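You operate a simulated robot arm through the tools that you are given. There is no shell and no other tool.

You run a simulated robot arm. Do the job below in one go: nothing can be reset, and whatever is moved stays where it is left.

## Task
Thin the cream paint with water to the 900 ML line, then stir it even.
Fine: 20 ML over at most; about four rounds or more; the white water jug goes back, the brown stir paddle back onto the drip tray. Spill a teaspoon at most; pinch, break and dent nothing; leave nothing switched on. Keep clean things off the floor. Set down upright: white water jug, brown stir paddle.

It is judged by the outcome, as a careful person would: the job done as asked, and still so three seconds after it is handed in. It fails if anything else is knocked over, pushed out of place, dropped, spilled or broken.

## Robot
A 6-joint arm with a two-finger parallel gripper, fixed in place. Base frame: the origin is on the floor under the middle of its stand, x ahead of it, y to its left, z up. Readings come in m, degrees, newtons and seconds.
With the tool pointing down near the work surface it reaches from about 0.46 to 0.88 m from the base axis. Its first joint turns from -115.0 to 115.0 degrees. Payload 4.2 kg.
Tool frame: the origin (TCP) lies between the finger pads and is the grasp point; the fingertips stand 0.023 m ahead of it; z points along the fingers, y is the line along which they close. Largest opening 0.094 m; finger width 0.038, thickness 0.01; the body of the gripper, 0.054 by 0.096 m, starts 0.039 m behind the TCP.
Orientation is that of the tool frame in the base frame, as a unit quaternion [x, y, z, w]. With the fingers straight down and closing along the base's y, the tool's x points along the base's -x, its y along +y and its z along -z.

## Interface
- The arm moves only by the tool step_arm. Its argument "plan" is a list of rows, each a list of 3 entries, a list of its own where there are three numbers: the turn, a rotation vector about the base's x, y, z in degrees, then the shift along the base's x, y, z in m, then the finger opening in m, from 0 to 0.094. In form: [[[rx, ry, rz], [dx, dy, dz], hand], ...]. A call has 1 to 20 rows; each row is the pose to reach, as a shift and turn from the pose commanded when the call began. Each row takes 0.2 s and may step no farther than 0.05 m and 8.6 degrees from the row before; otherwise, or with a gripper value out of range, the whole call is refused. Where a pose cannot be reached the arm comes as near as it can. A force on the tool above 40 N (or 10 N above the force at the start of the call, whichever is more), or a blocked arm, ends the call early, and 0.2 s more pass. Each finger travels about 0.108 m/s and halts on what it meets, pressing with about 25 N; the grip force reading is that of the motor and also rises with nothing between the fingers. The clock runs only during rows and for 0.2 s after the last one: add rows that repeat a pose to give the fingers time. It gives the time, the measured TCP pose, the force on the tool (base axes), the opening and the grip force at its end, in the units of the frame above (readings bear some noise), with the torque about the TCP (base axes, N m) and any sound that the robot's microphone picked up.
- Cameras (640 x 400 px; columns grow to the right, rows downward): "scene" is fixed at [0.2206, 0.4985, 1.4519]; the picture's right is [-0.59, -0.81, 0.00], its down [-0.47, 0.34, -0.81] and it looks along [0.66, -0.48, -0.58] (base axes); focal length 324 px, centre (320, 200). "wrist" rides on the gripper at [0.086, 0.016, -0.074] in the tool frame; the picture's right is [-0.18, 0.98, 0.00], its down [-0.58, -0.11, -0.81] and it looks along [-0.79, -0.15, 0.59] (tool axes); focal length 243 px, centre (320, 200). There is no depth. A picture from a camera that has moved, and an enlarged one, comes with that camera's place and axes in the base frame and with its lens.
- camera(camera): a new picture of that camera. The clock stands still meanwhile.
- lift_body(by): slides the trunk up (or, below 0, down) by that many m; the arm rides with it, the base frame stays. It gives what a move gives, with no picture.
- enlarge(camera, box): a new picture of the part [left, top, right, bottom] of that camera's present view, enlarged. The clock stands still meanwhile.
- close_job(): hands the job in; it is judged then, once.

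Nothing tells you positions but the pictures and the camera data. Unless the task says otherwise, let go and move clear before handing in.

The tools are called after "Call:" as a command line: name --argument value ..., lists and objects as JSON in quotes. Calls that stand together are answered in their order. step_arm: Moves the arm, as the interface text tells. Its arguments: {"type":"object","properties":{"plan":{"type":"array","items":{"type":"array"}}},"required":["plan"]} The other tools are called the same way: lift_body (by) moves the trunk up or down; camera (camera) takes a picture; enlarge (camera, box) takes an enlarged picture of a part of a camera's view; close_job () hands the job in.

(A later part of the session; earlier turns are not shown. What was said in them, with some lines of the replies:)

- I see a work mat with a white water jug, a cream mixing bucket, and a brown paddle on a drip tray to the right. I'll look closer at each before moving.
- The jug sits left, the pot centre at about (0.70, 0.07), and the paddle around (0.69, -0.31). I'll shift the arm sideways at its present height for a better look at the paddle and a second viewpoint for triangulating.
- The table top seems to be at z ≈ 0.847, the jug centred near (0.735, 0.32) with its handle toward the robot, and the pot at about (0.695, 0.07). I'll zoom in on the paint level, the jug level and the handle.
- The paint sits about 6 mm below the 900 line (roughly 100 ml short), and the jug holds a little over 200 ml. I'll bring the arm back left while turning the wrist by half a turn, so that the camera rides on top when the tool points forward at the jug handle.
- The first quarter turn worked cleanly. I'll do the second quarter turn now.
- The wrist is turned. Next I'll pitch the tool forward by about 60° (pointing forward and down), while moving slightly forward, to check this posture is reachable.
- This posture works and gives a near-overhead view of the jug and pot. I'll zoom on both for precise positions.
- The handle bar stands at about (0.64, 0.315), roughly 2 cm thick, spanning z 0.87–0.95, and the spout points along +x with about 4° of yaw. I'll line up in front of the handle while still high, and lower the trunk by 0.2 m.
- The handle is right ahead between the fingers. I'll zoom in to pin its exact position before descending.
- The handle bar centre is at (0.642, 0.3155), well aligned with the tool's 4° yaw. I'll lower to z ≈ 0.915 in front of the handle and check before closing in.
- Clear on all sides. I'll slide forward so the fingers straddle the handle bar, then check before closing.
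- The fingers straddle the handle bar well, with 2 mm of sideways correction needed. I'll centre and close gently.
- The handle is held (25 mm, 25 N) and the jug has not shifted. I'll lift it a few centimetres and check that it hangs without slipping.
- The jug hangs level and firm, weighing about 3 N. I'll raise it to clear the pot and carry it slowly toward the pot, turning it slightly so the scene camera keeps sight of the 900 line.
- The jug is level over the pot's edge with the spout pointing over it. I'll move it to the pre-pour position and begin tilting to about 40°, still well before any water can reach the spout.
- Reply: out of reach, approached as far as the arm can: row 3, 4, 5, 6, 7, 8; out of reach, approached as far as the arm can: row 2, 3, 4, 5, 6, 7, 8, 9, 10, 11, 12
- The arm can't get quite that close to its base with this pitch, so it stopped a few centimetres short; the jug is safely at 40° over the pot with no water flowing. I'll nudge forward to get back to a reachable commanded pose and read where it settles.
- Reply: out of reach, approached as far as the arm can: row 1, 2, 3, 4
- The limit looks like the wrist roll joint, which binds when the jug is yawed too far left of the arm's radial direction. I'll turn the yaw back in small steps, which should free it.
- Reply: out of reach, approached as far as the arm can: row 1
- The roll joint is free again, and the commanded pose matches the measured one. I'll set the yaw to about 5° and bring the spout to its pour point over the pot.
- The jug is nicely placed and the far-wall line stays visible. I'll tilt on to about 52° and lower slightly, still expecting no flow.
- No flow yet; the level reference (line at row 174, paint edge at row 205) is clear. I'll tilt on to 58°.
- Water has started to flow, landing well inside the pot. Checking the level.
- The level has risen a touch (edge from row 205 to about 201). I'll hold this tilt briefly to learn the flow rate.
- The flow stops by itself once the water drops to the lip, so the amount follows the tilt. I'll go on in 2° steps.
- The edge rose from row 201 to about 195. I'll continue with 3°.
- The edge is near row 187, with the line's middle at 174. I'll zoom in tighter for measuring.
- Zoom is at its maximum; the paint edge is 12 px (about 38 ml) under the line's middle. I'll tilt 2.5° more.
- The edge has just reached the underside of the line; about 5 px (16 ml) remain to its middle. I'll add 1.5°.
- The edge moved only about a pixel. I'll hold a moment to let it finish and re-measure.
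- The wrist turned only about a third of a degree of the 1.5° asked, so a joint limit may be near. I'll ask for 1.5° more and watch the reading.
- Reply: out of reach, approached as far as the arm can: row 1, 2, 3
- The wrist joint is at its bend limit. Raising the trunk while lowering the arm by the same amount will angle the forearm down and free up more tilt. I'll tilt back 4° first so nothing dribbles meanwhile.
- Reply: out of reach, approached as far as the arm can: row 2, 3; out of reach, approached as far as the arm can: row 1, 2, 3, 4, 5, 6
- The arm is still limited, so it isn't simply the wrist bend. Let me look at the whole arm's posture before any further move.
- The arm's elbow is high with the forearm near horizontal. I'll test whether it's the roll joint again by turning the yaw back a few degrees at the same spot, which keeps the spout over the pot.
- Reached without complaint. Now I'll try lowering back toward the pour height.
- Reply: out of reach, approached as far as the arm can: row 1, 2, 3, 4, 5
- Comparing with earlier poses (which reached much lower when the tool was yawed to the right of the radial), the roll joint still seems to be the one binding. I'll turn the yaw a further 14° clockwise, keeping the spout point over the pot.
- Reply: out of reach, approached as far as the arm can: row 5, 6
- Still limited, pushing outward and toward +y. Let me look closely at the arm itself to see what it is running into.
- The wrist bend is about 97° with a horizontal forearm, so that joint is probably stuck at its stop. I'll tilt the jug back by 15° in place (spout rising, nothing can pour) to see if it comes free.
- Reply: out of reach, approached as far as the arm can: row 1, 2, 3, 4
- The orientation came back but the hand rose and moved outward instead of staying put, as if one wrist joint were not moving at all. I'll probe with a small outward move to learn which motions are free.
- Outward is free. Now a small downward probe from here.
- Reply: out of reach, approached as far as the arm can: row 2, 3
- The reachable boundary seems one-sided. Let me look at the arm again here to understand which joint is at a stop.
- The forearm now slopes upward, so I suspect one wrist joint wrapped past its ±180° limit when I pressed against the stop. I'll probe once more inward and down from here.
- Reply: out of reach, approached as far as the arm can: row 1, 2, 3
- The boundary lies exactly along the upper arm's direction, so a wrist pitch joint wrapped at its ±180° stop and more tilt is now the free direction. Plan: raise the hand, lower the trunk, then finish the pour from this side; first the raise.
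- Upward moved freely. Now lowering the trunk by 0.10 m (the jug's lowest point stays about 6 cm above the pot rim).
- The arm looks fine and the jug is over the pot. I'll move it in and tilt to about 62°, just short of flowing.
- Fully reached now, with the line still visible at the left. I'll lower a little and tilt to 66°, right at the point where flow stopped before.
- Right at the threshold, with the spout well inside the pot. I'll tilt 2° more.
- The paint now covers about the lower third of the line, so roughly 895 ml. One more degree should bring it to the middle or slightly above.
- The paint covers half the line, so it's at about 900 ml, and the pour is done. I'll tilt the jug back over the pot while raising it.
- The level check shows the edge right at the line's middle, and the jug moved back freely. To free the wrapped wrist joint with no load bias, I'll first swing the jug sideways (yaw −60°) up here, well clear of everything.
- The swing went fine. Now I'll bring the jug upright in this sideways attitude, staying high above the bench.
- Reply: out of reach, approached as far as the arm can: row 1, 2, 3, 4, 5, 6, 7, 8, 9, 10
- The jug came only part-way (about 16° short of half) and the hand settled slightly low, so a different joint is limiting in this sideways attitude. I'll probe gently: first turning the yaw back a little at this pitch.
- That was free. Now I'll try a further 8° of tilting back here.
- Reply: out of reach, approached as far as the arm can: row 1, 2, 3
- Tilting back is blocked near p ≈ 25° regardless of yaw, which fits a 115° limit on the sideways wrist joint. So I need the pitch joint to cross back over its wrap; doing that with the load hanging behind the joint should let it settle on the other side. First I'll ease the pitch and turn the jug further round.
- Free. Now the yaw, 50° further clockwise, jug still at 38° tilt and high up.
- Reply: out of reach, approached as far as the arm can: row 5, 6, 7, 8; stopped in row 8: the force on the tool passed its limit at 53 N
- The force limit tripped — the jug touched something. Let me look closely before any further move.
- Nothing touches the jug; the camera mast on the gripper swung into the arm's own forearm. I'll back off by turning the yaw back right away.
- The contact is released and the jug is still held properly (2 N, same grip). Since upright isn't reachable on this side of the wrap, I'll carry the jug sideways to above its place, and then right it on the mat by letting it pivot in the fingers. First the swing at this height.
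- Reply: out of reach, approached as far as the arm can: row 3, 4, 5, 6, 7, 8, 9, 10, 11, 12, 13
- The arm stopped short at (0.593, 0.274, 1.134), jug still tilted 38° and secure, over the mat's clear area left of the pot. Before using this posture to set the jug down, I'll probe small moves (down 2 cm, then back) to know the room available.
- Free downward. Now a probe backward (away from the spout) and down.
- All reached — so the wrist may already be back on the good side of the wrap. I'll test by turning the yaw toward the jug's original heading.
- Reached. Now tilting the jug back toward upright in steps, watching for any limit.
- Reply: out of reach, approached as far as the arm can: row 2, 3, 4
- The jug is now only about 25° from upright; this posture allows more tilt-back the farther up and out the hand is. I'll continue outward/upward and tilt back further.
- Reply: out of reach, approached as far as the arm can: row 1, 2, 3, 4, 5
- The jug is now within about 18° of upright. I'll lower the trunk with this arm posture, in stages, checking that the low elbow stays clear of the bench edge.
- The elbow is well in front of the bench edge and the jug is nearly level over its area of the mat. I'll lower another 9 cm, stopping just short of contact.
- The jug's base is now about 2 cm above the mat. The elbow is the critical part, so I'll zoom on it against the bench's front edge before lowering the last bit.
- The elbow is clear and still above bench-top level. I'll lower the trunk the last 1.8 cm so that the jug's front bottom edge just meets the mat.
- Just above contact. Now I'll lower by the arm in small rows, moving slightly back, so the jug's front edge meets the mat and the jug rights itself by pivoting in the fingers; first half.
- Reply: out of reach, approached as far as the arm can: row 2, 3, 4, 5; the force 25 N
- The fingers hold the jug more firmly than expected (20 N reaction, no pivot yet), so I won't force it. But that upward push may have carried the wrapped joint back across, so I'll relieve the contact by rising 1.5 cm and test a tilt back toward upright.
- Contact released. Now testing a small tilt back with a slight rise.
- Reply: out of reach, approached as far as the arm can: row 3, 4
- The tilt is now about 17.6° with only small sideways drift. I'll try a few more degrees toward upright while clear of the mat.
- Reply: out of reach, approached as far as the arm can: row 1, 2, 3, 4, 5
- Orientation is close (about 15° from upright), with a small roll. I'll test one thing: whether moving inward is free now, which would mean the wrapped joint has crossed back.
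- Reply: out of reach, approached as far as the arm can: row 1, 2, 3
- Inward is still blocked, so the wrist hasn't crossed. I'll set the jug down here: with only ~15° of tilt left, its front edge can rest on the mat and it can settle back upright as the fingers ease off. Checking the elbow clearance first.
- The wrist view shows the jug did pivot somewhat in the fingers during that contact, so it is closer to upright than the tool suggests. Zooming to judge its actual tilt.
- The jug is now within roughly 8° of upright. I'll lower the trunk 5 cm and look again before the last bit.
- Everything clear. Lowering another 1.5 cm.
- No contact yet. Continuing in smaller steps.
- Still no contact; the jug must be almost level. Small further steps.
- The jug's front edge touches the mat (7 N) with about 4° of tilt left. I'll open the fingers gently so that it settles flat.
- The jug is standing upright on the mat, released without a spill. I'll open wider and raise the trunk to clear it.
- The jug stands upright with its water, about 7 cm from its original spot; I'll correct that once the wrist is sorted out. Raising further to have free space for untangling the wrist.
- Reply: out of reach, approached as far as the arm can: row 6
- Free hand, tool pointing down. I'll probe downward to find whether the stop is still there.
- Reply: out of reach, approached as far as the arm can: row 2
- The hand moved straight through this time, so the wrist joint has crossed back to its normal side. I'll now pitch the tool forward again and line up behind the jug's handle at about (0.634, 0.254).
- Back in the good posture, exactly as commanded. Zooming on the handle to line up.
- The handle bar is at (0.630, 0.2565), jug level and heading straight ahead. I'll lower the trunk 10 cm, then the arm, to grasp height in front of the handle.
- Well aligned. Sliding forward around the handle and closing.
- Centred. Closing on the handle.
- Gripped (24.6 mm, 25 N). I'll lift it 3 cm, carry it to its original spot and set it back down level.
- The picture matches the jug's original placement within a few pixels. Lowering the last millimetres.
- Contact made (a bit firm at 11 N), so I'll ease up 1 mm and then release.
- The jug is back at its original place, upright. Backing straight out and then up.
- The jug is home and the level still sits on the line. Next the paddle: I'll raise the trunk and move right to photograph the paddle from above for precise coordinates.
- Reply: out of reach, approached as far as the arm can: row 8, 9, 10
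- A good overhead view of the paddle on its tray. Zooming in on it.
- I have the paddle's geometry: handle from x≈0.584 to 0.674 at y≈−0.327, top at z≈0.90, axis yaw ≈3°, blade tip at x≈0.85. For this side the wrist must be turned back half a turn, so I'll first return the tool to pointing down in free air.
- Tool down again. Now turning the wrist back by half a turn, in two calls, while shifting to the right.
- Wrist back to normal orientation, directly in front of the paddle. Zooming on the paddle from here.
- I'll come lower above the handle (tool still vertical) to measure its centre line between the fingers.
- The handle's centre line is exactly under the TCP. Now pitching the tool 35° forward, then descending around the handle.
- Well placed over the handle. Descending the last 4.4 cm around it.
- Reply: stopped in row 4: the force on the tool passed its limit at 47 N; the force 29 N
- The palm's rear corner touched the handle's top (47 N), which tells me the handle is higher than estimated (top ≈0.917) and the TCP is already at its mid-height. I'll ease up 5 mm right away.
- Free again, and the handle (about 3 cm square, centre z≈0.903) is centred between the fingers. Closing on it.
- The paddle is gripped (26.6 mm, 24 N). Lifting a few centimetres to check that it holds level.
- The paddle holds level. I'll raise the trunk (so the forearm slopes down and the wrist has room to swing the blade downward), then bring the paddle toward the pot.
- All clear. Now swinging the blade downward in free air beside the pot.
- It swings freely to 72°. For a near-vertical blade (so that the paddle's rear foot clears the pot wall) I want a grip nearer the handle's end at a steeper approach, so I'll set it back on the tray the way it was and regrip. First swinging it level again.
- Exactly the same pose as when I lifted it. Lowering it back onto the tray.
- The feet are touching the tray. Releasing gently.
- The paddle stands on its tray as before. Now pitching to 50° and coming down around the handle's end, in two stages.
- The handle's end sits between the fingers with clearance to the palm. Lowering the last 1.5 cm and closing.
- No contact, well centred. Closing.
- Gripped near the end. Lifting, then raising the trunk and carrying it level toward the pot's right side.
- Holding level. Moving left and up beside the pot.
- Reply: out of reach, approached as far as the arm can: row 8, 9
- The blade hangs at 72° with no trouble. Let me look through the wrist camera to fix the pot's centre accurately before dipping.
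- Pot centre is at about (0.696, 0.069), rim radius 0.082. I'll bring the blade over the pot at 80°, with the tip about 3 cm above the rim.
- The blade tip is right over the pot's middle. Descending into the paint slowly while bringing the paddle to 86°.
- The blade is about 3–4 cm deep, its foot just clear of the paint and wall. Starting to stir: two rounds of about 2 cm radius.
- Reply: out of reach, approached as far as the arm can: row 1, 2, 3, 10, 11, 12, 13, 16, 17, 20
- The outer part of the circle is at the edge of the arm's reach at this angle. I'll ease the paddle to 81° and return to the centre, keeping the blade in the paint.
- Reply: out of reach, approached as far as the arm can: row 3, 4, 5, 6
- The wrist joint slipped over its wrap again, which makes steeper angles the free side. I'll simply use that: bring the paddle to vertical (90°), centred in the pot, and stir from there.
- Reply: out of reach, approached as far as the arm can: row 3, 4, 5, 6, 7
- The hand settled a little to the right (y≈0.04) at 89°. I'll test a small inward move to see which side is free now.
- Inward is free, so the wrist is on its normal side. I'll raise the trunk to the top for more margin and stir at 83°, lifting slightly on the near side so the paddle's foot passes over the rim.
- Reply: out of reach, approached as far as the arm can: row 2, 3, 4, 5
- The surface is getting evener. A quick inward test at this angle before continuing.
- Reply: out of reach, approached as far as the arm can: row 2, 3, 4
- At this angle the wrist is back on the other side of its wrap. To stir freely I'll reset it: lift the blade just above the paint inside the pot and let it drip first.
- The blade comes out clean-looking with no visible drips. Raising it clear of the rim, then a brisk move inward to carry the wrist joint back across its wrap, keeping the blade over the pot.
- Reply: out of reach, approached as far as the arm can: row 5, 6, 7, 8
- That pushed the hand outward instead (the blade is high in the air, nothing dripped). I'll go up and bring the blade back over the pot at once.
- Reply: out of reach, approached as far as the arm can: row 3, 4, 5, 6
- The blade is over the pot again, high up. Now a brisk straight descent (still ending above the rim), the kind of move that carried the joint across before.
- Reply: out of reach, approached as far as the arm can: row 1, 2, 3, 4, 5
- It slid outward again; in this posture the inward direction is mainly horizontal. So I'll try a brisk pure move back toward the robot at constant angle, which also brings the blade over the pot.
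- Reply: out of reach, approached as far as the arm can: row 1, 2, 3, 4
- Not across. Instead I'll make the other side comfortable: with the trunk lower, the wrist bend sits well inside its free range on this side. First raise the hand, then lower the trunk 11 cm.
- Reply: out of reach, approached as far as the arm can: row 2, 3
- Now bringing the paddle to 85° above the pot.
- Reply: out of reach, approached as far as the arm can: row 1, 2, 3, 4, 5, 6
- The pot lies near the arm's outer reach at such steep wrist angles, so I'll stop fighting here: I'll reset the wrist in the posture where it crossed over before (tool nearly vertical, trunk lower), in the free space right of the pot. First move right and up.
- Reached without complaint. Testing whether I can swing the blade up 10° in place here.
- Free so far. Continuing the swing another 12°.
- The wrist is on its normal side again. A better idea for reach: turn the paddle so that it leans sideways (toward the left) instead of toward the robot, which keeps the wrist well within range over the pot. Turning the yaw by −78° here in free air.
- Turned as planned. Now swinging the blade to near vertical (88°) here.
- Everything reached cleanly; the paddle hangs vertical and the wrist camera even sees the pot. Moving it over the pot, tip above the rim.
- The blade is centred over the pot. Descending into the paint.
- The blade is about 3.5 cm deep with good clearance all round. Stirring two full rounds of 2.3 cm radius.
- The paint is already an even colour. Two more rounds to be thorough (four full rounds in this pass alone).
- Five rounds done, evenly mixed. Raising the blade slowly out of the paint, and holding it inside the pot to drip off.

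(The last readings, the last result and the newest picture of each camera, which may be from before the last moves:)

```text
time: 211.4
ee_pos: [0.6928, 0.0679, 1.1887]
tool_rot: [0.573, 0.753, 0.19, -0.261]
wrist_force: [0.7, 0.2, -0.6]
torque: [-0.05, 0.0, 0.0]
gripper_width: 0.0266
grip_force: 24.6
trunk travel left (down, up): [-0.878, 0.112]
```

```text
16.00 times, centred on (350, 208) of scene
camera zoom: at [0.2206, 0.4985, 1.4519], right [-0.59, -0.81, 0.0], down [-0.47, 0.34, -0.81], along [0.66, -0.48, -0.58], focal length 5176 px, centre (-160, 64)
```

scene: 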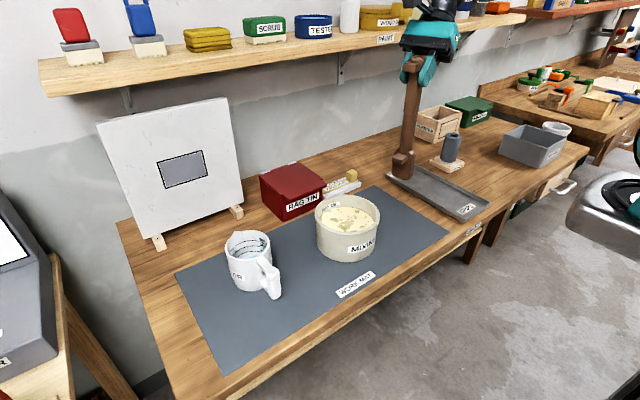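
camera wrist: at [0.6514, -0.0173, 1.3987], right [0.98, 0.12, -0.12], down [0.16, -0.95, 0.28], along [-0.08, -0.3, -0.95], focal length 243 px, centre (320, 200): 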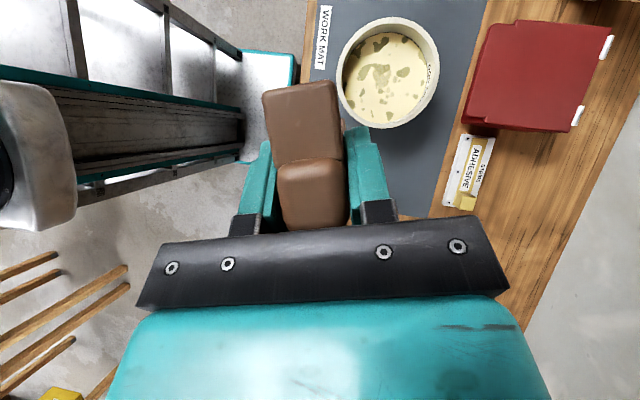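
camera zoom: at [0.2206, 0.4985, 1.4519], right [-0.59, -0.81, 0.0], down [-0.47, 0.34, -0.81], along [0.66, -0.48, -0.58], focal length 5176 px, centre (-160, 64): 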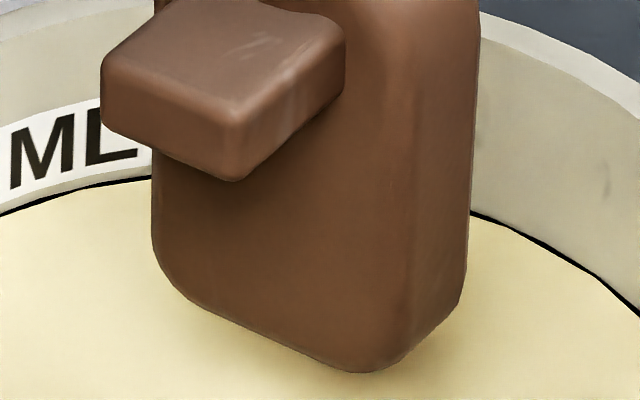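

The blade shows no paint dripping and the level still sits on the 900 line. Now taking the paddle up and out to the right, retracing the way I came.

Call:
step_arm --plan '[[[0, 0, 0], [0, 0, 0.02], 0.012], [[0, 0, 0], [0, 0, 0.045], 0.012], [[0, 0, 0], [-0.003, -0.005, 0.065], 0.012], [[0, 0, 0], [-0.012, -0.024, 0.08], 0.012], [[0, 0, 0], [-0.024, -0.05, 0.09], 0.012], [[0, 0, 0], [-0.037, -0.078, 0.098], 0.012], [[0, 0, 0], [-0.048, -0.102, 0.099], 0.012], [[0, 0, 0], [-0.0526, -0.1113, 0.099], 0.012], [[0, 0, 0], [-0.0526, -0.1113, 0.099], 0.012]]'

Call:
step_arm --plan '[[[-6.96, -1.86, 0], [0, -0.005, 0], 0.012], [[-13.92, -3.72, 0], [0, -0.01, 0], 0.012], [[-20.88, -5.58, 0], [0, -0.015, 0], 0.012], [[-27.84, -7.44, 0], [0, -0.02, 0], 0.012], [[-34.8, -9.3, 0], [0, -0.025, 0], 0.012], [[-34.8, -9.3, 0], [0, -0.025, 0], 0.012]]'

Call:
step_arm --plan '[[[0, 0, 8], [0.002, -0.004, 0], 0.012], [[0, 0, 16], [0.004, -0.008, 0], 0.012], [[0, 0, 24], [0.006, -0.012, 0], 0.012], [[0, 0, 32], [0.008, -0.016, 0], 0.012], [[0, 0, 40], [0.01, -0.02, 0], 0.012], [[0, 0, 48], [0.012, -0.024, 0], 0.012], [[0, 0, 56], [0.014, -0.028, 0], 0.012], [[0, 0, 64], [0.016, -0.032, 0], 0.012], [[0, 0, 72], [0.018, -0.036, 0], 0.012], [[0, 0, 78], [0.02, -0.04, 0], 0.012], [[0, 0, 78], [0.02, -0.04, 0], 0.012]]'

Call:
camera --camera "scene"

```text
time: 213.4
ee_pos: [0.6412, -0.043, 1.2883]
tool_rot: [0.574, 0.753, 0.191, -0.261]
wrist_force: [0.4, -0.3, -1.1]
torque: [-0.01, -0.01, 0.01]
gripper_width: 0.0268
grip_force: 25.0
trunk travel left (down, up): [-0.878, 0.112]
```

```text
time: 214.8
ee_pos: [0.6396, -0.068, 1.2888]
tool_rot: [0.608, 0.794, 0.003, -0.016]
wrist_force: [0.4, 0.4, 0.1]
torque: [0.03, 0.0, -0.04]
gripper_width: 0.0268
grip_force: 24.8
trunk travel left (down, up): [-0.878, 0.112]
```

```text
time: 217.2
ee_pos: [0.661, -0.1078, 1.2887]
tool_rot: [-0.028, 0.999, -0.009, -0.015]
wrist_force: [-0.5, 0.4, -0.8]
torque: [0.03, 0.02, 0.01]
gripper_width: 0.0268
grip_force: 24.8
trunk travel left (down, up): [-0.878, 0.112]
```

```text
taken
```

scene: 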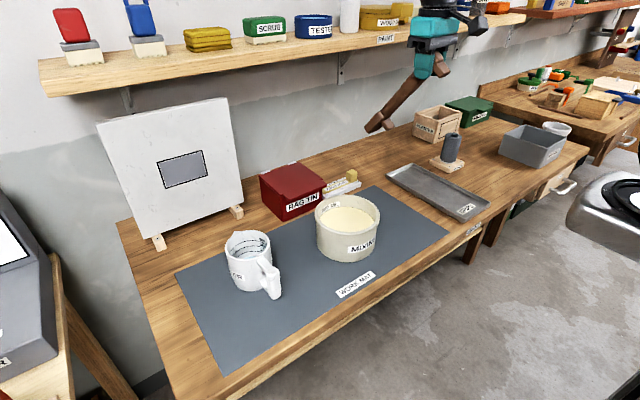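

All as before. Now swinging the paddle level again.

Call:
step_arm --plan '[[[0.53, -7.5, 0.04], [-0.005, -0.012, 0], 0.012], [[1.06, -15, 0.08], [-0.01, -0.024, 0], 0.012], [[1.58, -22.5, 0.12], [-0.016, -0.036, -0.005], 0.012], [[2.11, -30, 0.16], [-0.022, -0.048, -0.012], 0.012], [[2.64, -37.5, 0.2], [-0.028, -0.06, -0.02], 0.012], [[3.17, -45, 0.24], [-0.034, -0.072, -0.028], 0.012], [[3.68, -52.27, 0.28], [-0.04, -0.08, -0.035], 0.012], [[3.68, -52.27, 0.28], [-0.04, -0.08, -0.035], 0.012]]'

Call:
camera --camera "scene"

```text
time: 219.0
ee_pos: [0.6211, -0.1869, 1.2519]
tool_rot: [-0.023, 0.903, 0.011, 0.429]
wrist_force: [0.3, 0.1, -1.1]
torque: [-0.01, 0.09, 0.0]
gripper_width: 0.0265
grip_force: 24.5
trunk travel left (down, up): [-0.878, 0.112]
```

```text
taken
```

scene: 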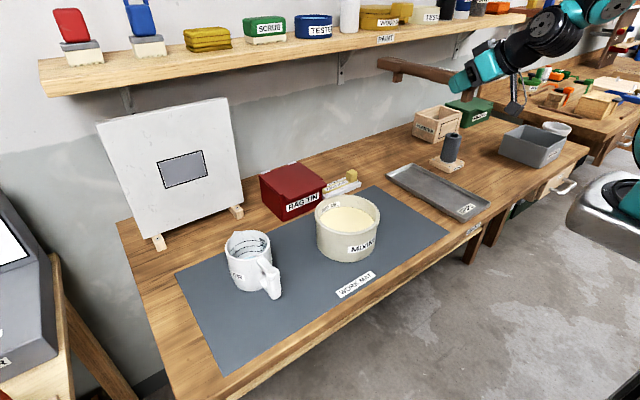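

Level again. Moving back over the tray at height.

Call:
step_arm --plan '[[[0, 0, 0], [-0.002, -0.015, -0.01], 0.012], [[0, 0, 0], [-0.006, -0.045, -0.03], 0.012], [[0, 0, 0], [-0.01, -0.08, -0.055], 0.012], [[0, 0, 0], [-0.014, -0.112, -0.085], 0.012], [[0, 0, 0], [-0.017, -0.132, -0.115], 0.012], [[0, 0, 0], [-0.0184, -0.1407, -0.145], 0.012], [[0, 0, 0], [-0.0184, -0.1407, -0.17], 0.012], [[0, 0, 0], [-0.0184, -0.1407, -0.1824], 0.012], [[0, 0, 0], [-0.0184, -0.1407, -0.1824], 0.012]]'

Call:
lift_body --by -0.11

Call:
enlarge --camera "scene" --box '[390, 120, 510, 230]'

```text
time: 221.0
ee_pos: [0.6031, -0.3269, 1.0706]
tool_rot: [-0.022, 0.903, 0.01, 0.428]
wrist_force: [-0.2, 0.8, 0.2]
torque: [0.0, 0.05, 0.0]
gripper_width: 0.0267
grip_force: 25.1
trunk travel left (down, up): [-0.878, 0.112]
```

```text
time: 222.4
ee_pos: [0.6029, -0.3276, 0.9611]
tool_rot: [-0.023, 0.903, 0.01, 0.428]
wrist_force: [0.3, -0.6, -1.6]
torque: [0.02, 0.05, 0.01]
gripper_width: 0.0269
grip_force: 24.8
trunk travel left (down, up): [-0.768, 0.222]
```

```text
3.64 times, centred on (450, 175) of scene
camera zoom: at [0.2206, 0.4985, 1.4519], right [-0.59, -0.81, 0.0], down [-0.47, 0.34, -0.81], along [0.66, -0.48, -0.58], focal length 1176 px, centre (-153, 291)
```

zoom: 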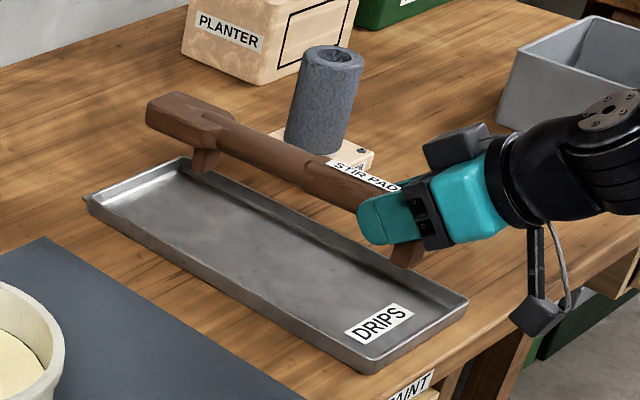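

The same position as when I lifted it from the tray. Lowering it onto its feet.

Call:
step_arm --plan '[[[0, 0, 0], [0, 0, -0.015], 0.012], [[0, 0, 0], [0, 0, -0.03], 0.012], [[0, 0, 0], [0, 0, -0.042], 0.012], [[0, 0, 0], [0, 0, -0.05], 0.012], [[0, 0, 0], [0, 0, -0.0535], 0.012], [[0, 0, 0], [0, 0, -0.055], 0.012], [[0, 0, 0], [0, 0, -0.055], 0.012]]'

Call:
enlarge --camera "scene" --box '[390, 140, 500, 240]'

```text
time: 224.0
ee_pos: [0.6021, -0.3278, 0.9053]
tool_rot: [-0.023, 0.904, 0.011, 0.427]
wrist_force: [-0.7, 0.1, 0.2]
torque: [-0.01, 0.1, -0.05]
gripper_width: 0.0267
grip_force: 25.0
trunk travel left (down, up): [-0.768, 0.222]
```

```text
4.00 times, centred on (445, 190) of scene
camera zoom: at [0.2206, 0.4985, 1.4519], right [-0.59, -0.81, 0.0], down [-0.47, 0.34, -0.81], along [0.66, -0.48, -0.58], focal length 1294 px, centre (-180, 240)
```

zoom: 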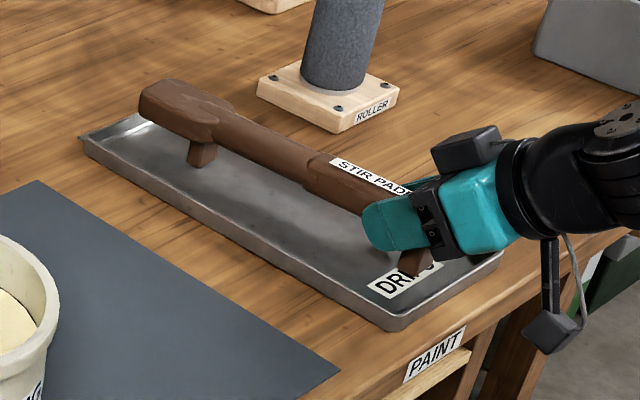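

Just about touching. One more millimetre, then release.

Call:
step_arm --plan '[[[0, 0, 0], [0, 0, -0.0008], 0.012], [[0, 0, 0], [0, 0, -0.0012], 0.012], [[0, 0, 0], [0, 0, -0.0012], 0.012]]'

```text
time: 224.8
ee_pos: [0.6018, -0.3265, 0.9043]
tool_rot: [-0.024, 0.904, 0.011, 0.428]
wrist_force: [-0.2, -0.3, -0.2]
torque: [0.01, -0.02, -0.05]
gripper_width: 0.0267
grip_force: 24.9
trunk travel left (down, up): [-0.768, 0.222]
```

Weight is on the feet. Releasing and backing out along the tool axis.

Call:
step_arm --plan '[[[0, 0, 0], [0, 0, 0], 0.028], [[0, 0, 0], [0, 0, 0], 0.032], [[0, 0, 0], [0, 0, 0], 0.045], [[0, 0, 0], [0, 0, 0], 0.06], [[0, 0, 0], [0, 0, 0], 0.07], [[0, 0, 0], [-0.008, 0, 0.01], 0.07], [[0, 0, 0], [-0.02, -0.001, 0.03], 0.07], [[0, 0, 0], [-0.03, -0.002, 0.06], 0.07], [[0, 0, 0], [-0.035, -0.002, 0.1], 0.07], [[0, 0, 0], [-0.035, -0.002, 0.145], 0.07], [[0, 0, 0], [-0.035, -0.002, 0.19], 0.07], [[0, 0, 0], [-0.035, -0.002, 0.19], 0.07]]'

Call:
enlarge --camera "scene" --box '[370, 140, 510, 240]'

Call:
camera --camera "scene"

```text
time: 227.4
ee_pos: [0.5686, -0.3299, 1.0942]
tool_rot: [-0.023, 0.903, 0.012, 0.428]
wrist_force: [0.4, -0.4, 0.0]
torque: [-0.01, -0.02, 0.01]
gripper_width: 0.0697
grip_force: 0.0
trunk travel left (down, up): [-0.768, 0.222]
```

```text
4.00 times, centred on (440, 190) of scene
camera zoom: at [0.2206, 0.4985, 1.4519], right [-0.59, -0.81, 0.0], down [-0.47, 0.34, -0.81], along [0.66, -0.48, -0.58], focal length 1294 px, centre (-160, 240)
```

zoom: 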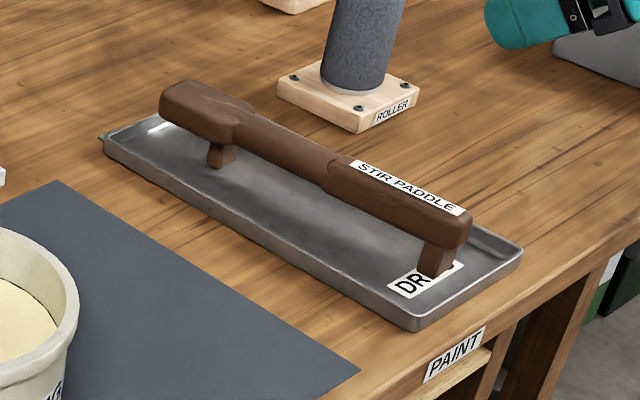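

```text
taken
```

scene: 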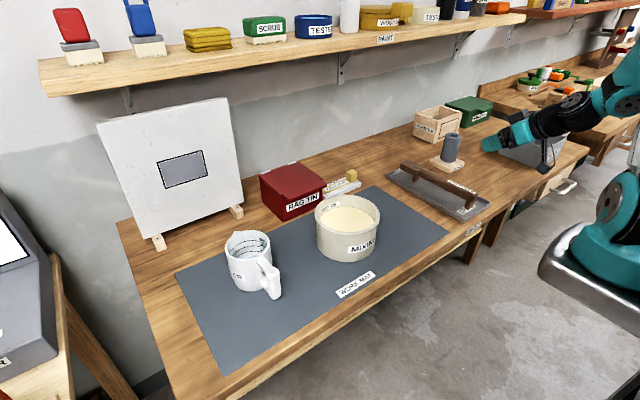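

The paddle stands on the drip tray exactly as it did at the start. Final checks: paint level, jug, and any drips on mat or bench.

Call:
enlarge --camera "scene" --box '[330, 196, 370, 221]'

Call:
enlarge --camera "scene" --box '[300, 180, 400, 270]'

Call:
enlarge --camera "scene" --box '[170, 200, 330, 370]'

Call:
enlarge --camera "scene" --box '[330, 150, 500, 290]'

```text
16.00 times, centred on (350, 208) of scene
camera zoom: at [0.2206, 0.4985, 1.4519], right [-0.59, -0.81, 0.0], down [-0.47, 0.34, -0.81], along [0.66, -0.48, -0.58], focal length 5176 px, centre (-160, 64)
```

zoom: 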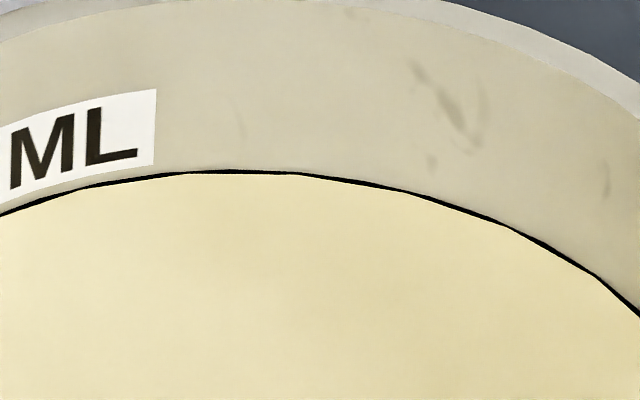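

```text
4.44 times, centred on (350, 225) of scene
camera zoom: at [0.2206, 0.4985, 1.4519], right [-0.59, -0.81, 0.0], down [-0.47, 0.34, -0.81], along [0.66, -0.48, -0.58], focal length 1438 px, centre (187, 89)
```

zoom: 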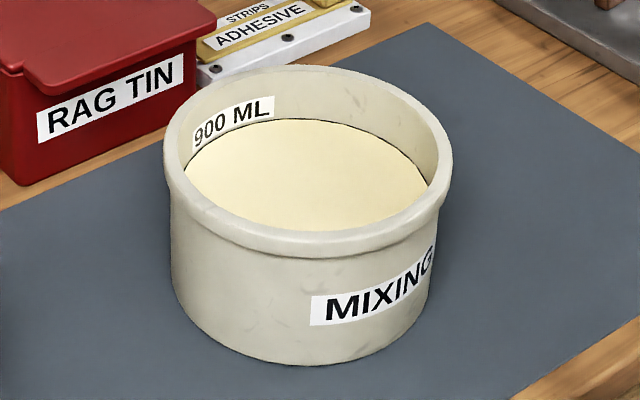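

```text
2.35 times, centred on (250, 285) of scene
camera zoom: at [0.2206, 0.4985, 1.4519], right [-0.59, -0.81, 0.0], down [-0.47, 0.34, -0.81], along [0.66, -0.48, -0.58], focal length 761 px, centre (485, 0)
```

zoom: 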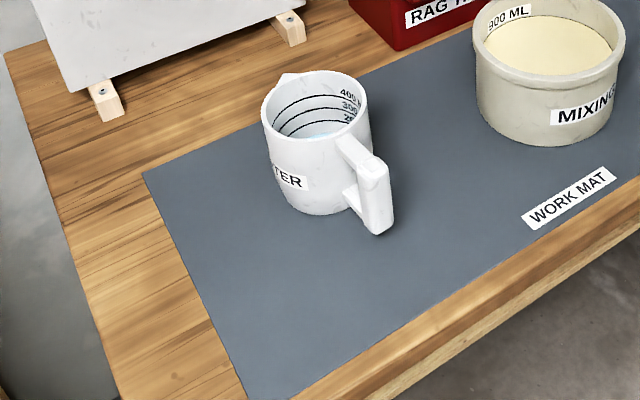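

```text
2.86 times, centred on (415, 220) of scene
camera zoom: at [0.2206, 0.4985, 1.4519], right [-0.59, -0.81, 0.0], down [-0.47, 0.34, -0.81], along [0.66, -0.48, -0.58], focal length 924 px, centre (49, 143)
```

zoom: 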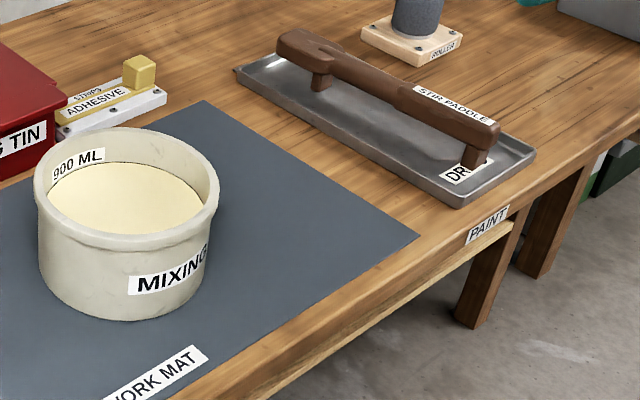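

I see the paint in one even colour with its surface on the 900 line. The jug is upright at its original spot, the paddle is on the tray as before, and the mat and bench are dry. The gripper is empty and well clear, so I'm handing in the job.

Call:
close_job

```text
The job is handed in.
```

The job is handed in, and from the pictures everything you asked for looks done.

- **Paint level:** the surface sits on the middle of the 900 ML line, roughly 900 to 905 ML by my reading, so well under the 20 ML limit.
- **Stirring:** about five full rounds, on top of two partial ones earlier. The surface is one even colour.
- **White water jug:** upright and back where it started, to within a few millimetres by the pictures, with the leftover water still in it.
- **Brown stir paddle:** on its feet on the drip tray, in the same position as before.
- **Cleanliness:** no drips or spills visible on the mat, the bench or the floor.

It was not a smooth run. A wrist joint kept hitting its limit, so I had to put the jug down once and pick it up again. I also set the paddle back on the tray once to take a better grip.

There were three firmer contacts along the way:
- The gripper's camera arm bumped the robot's own forearm (53 N).
- The gripper's palm pressed on the paddle handle (47 N).
- The jug was pressed onto the mat while being set down (about 25 N).

I saw no marks from any of these, but I could only judge that from the camera pictures.
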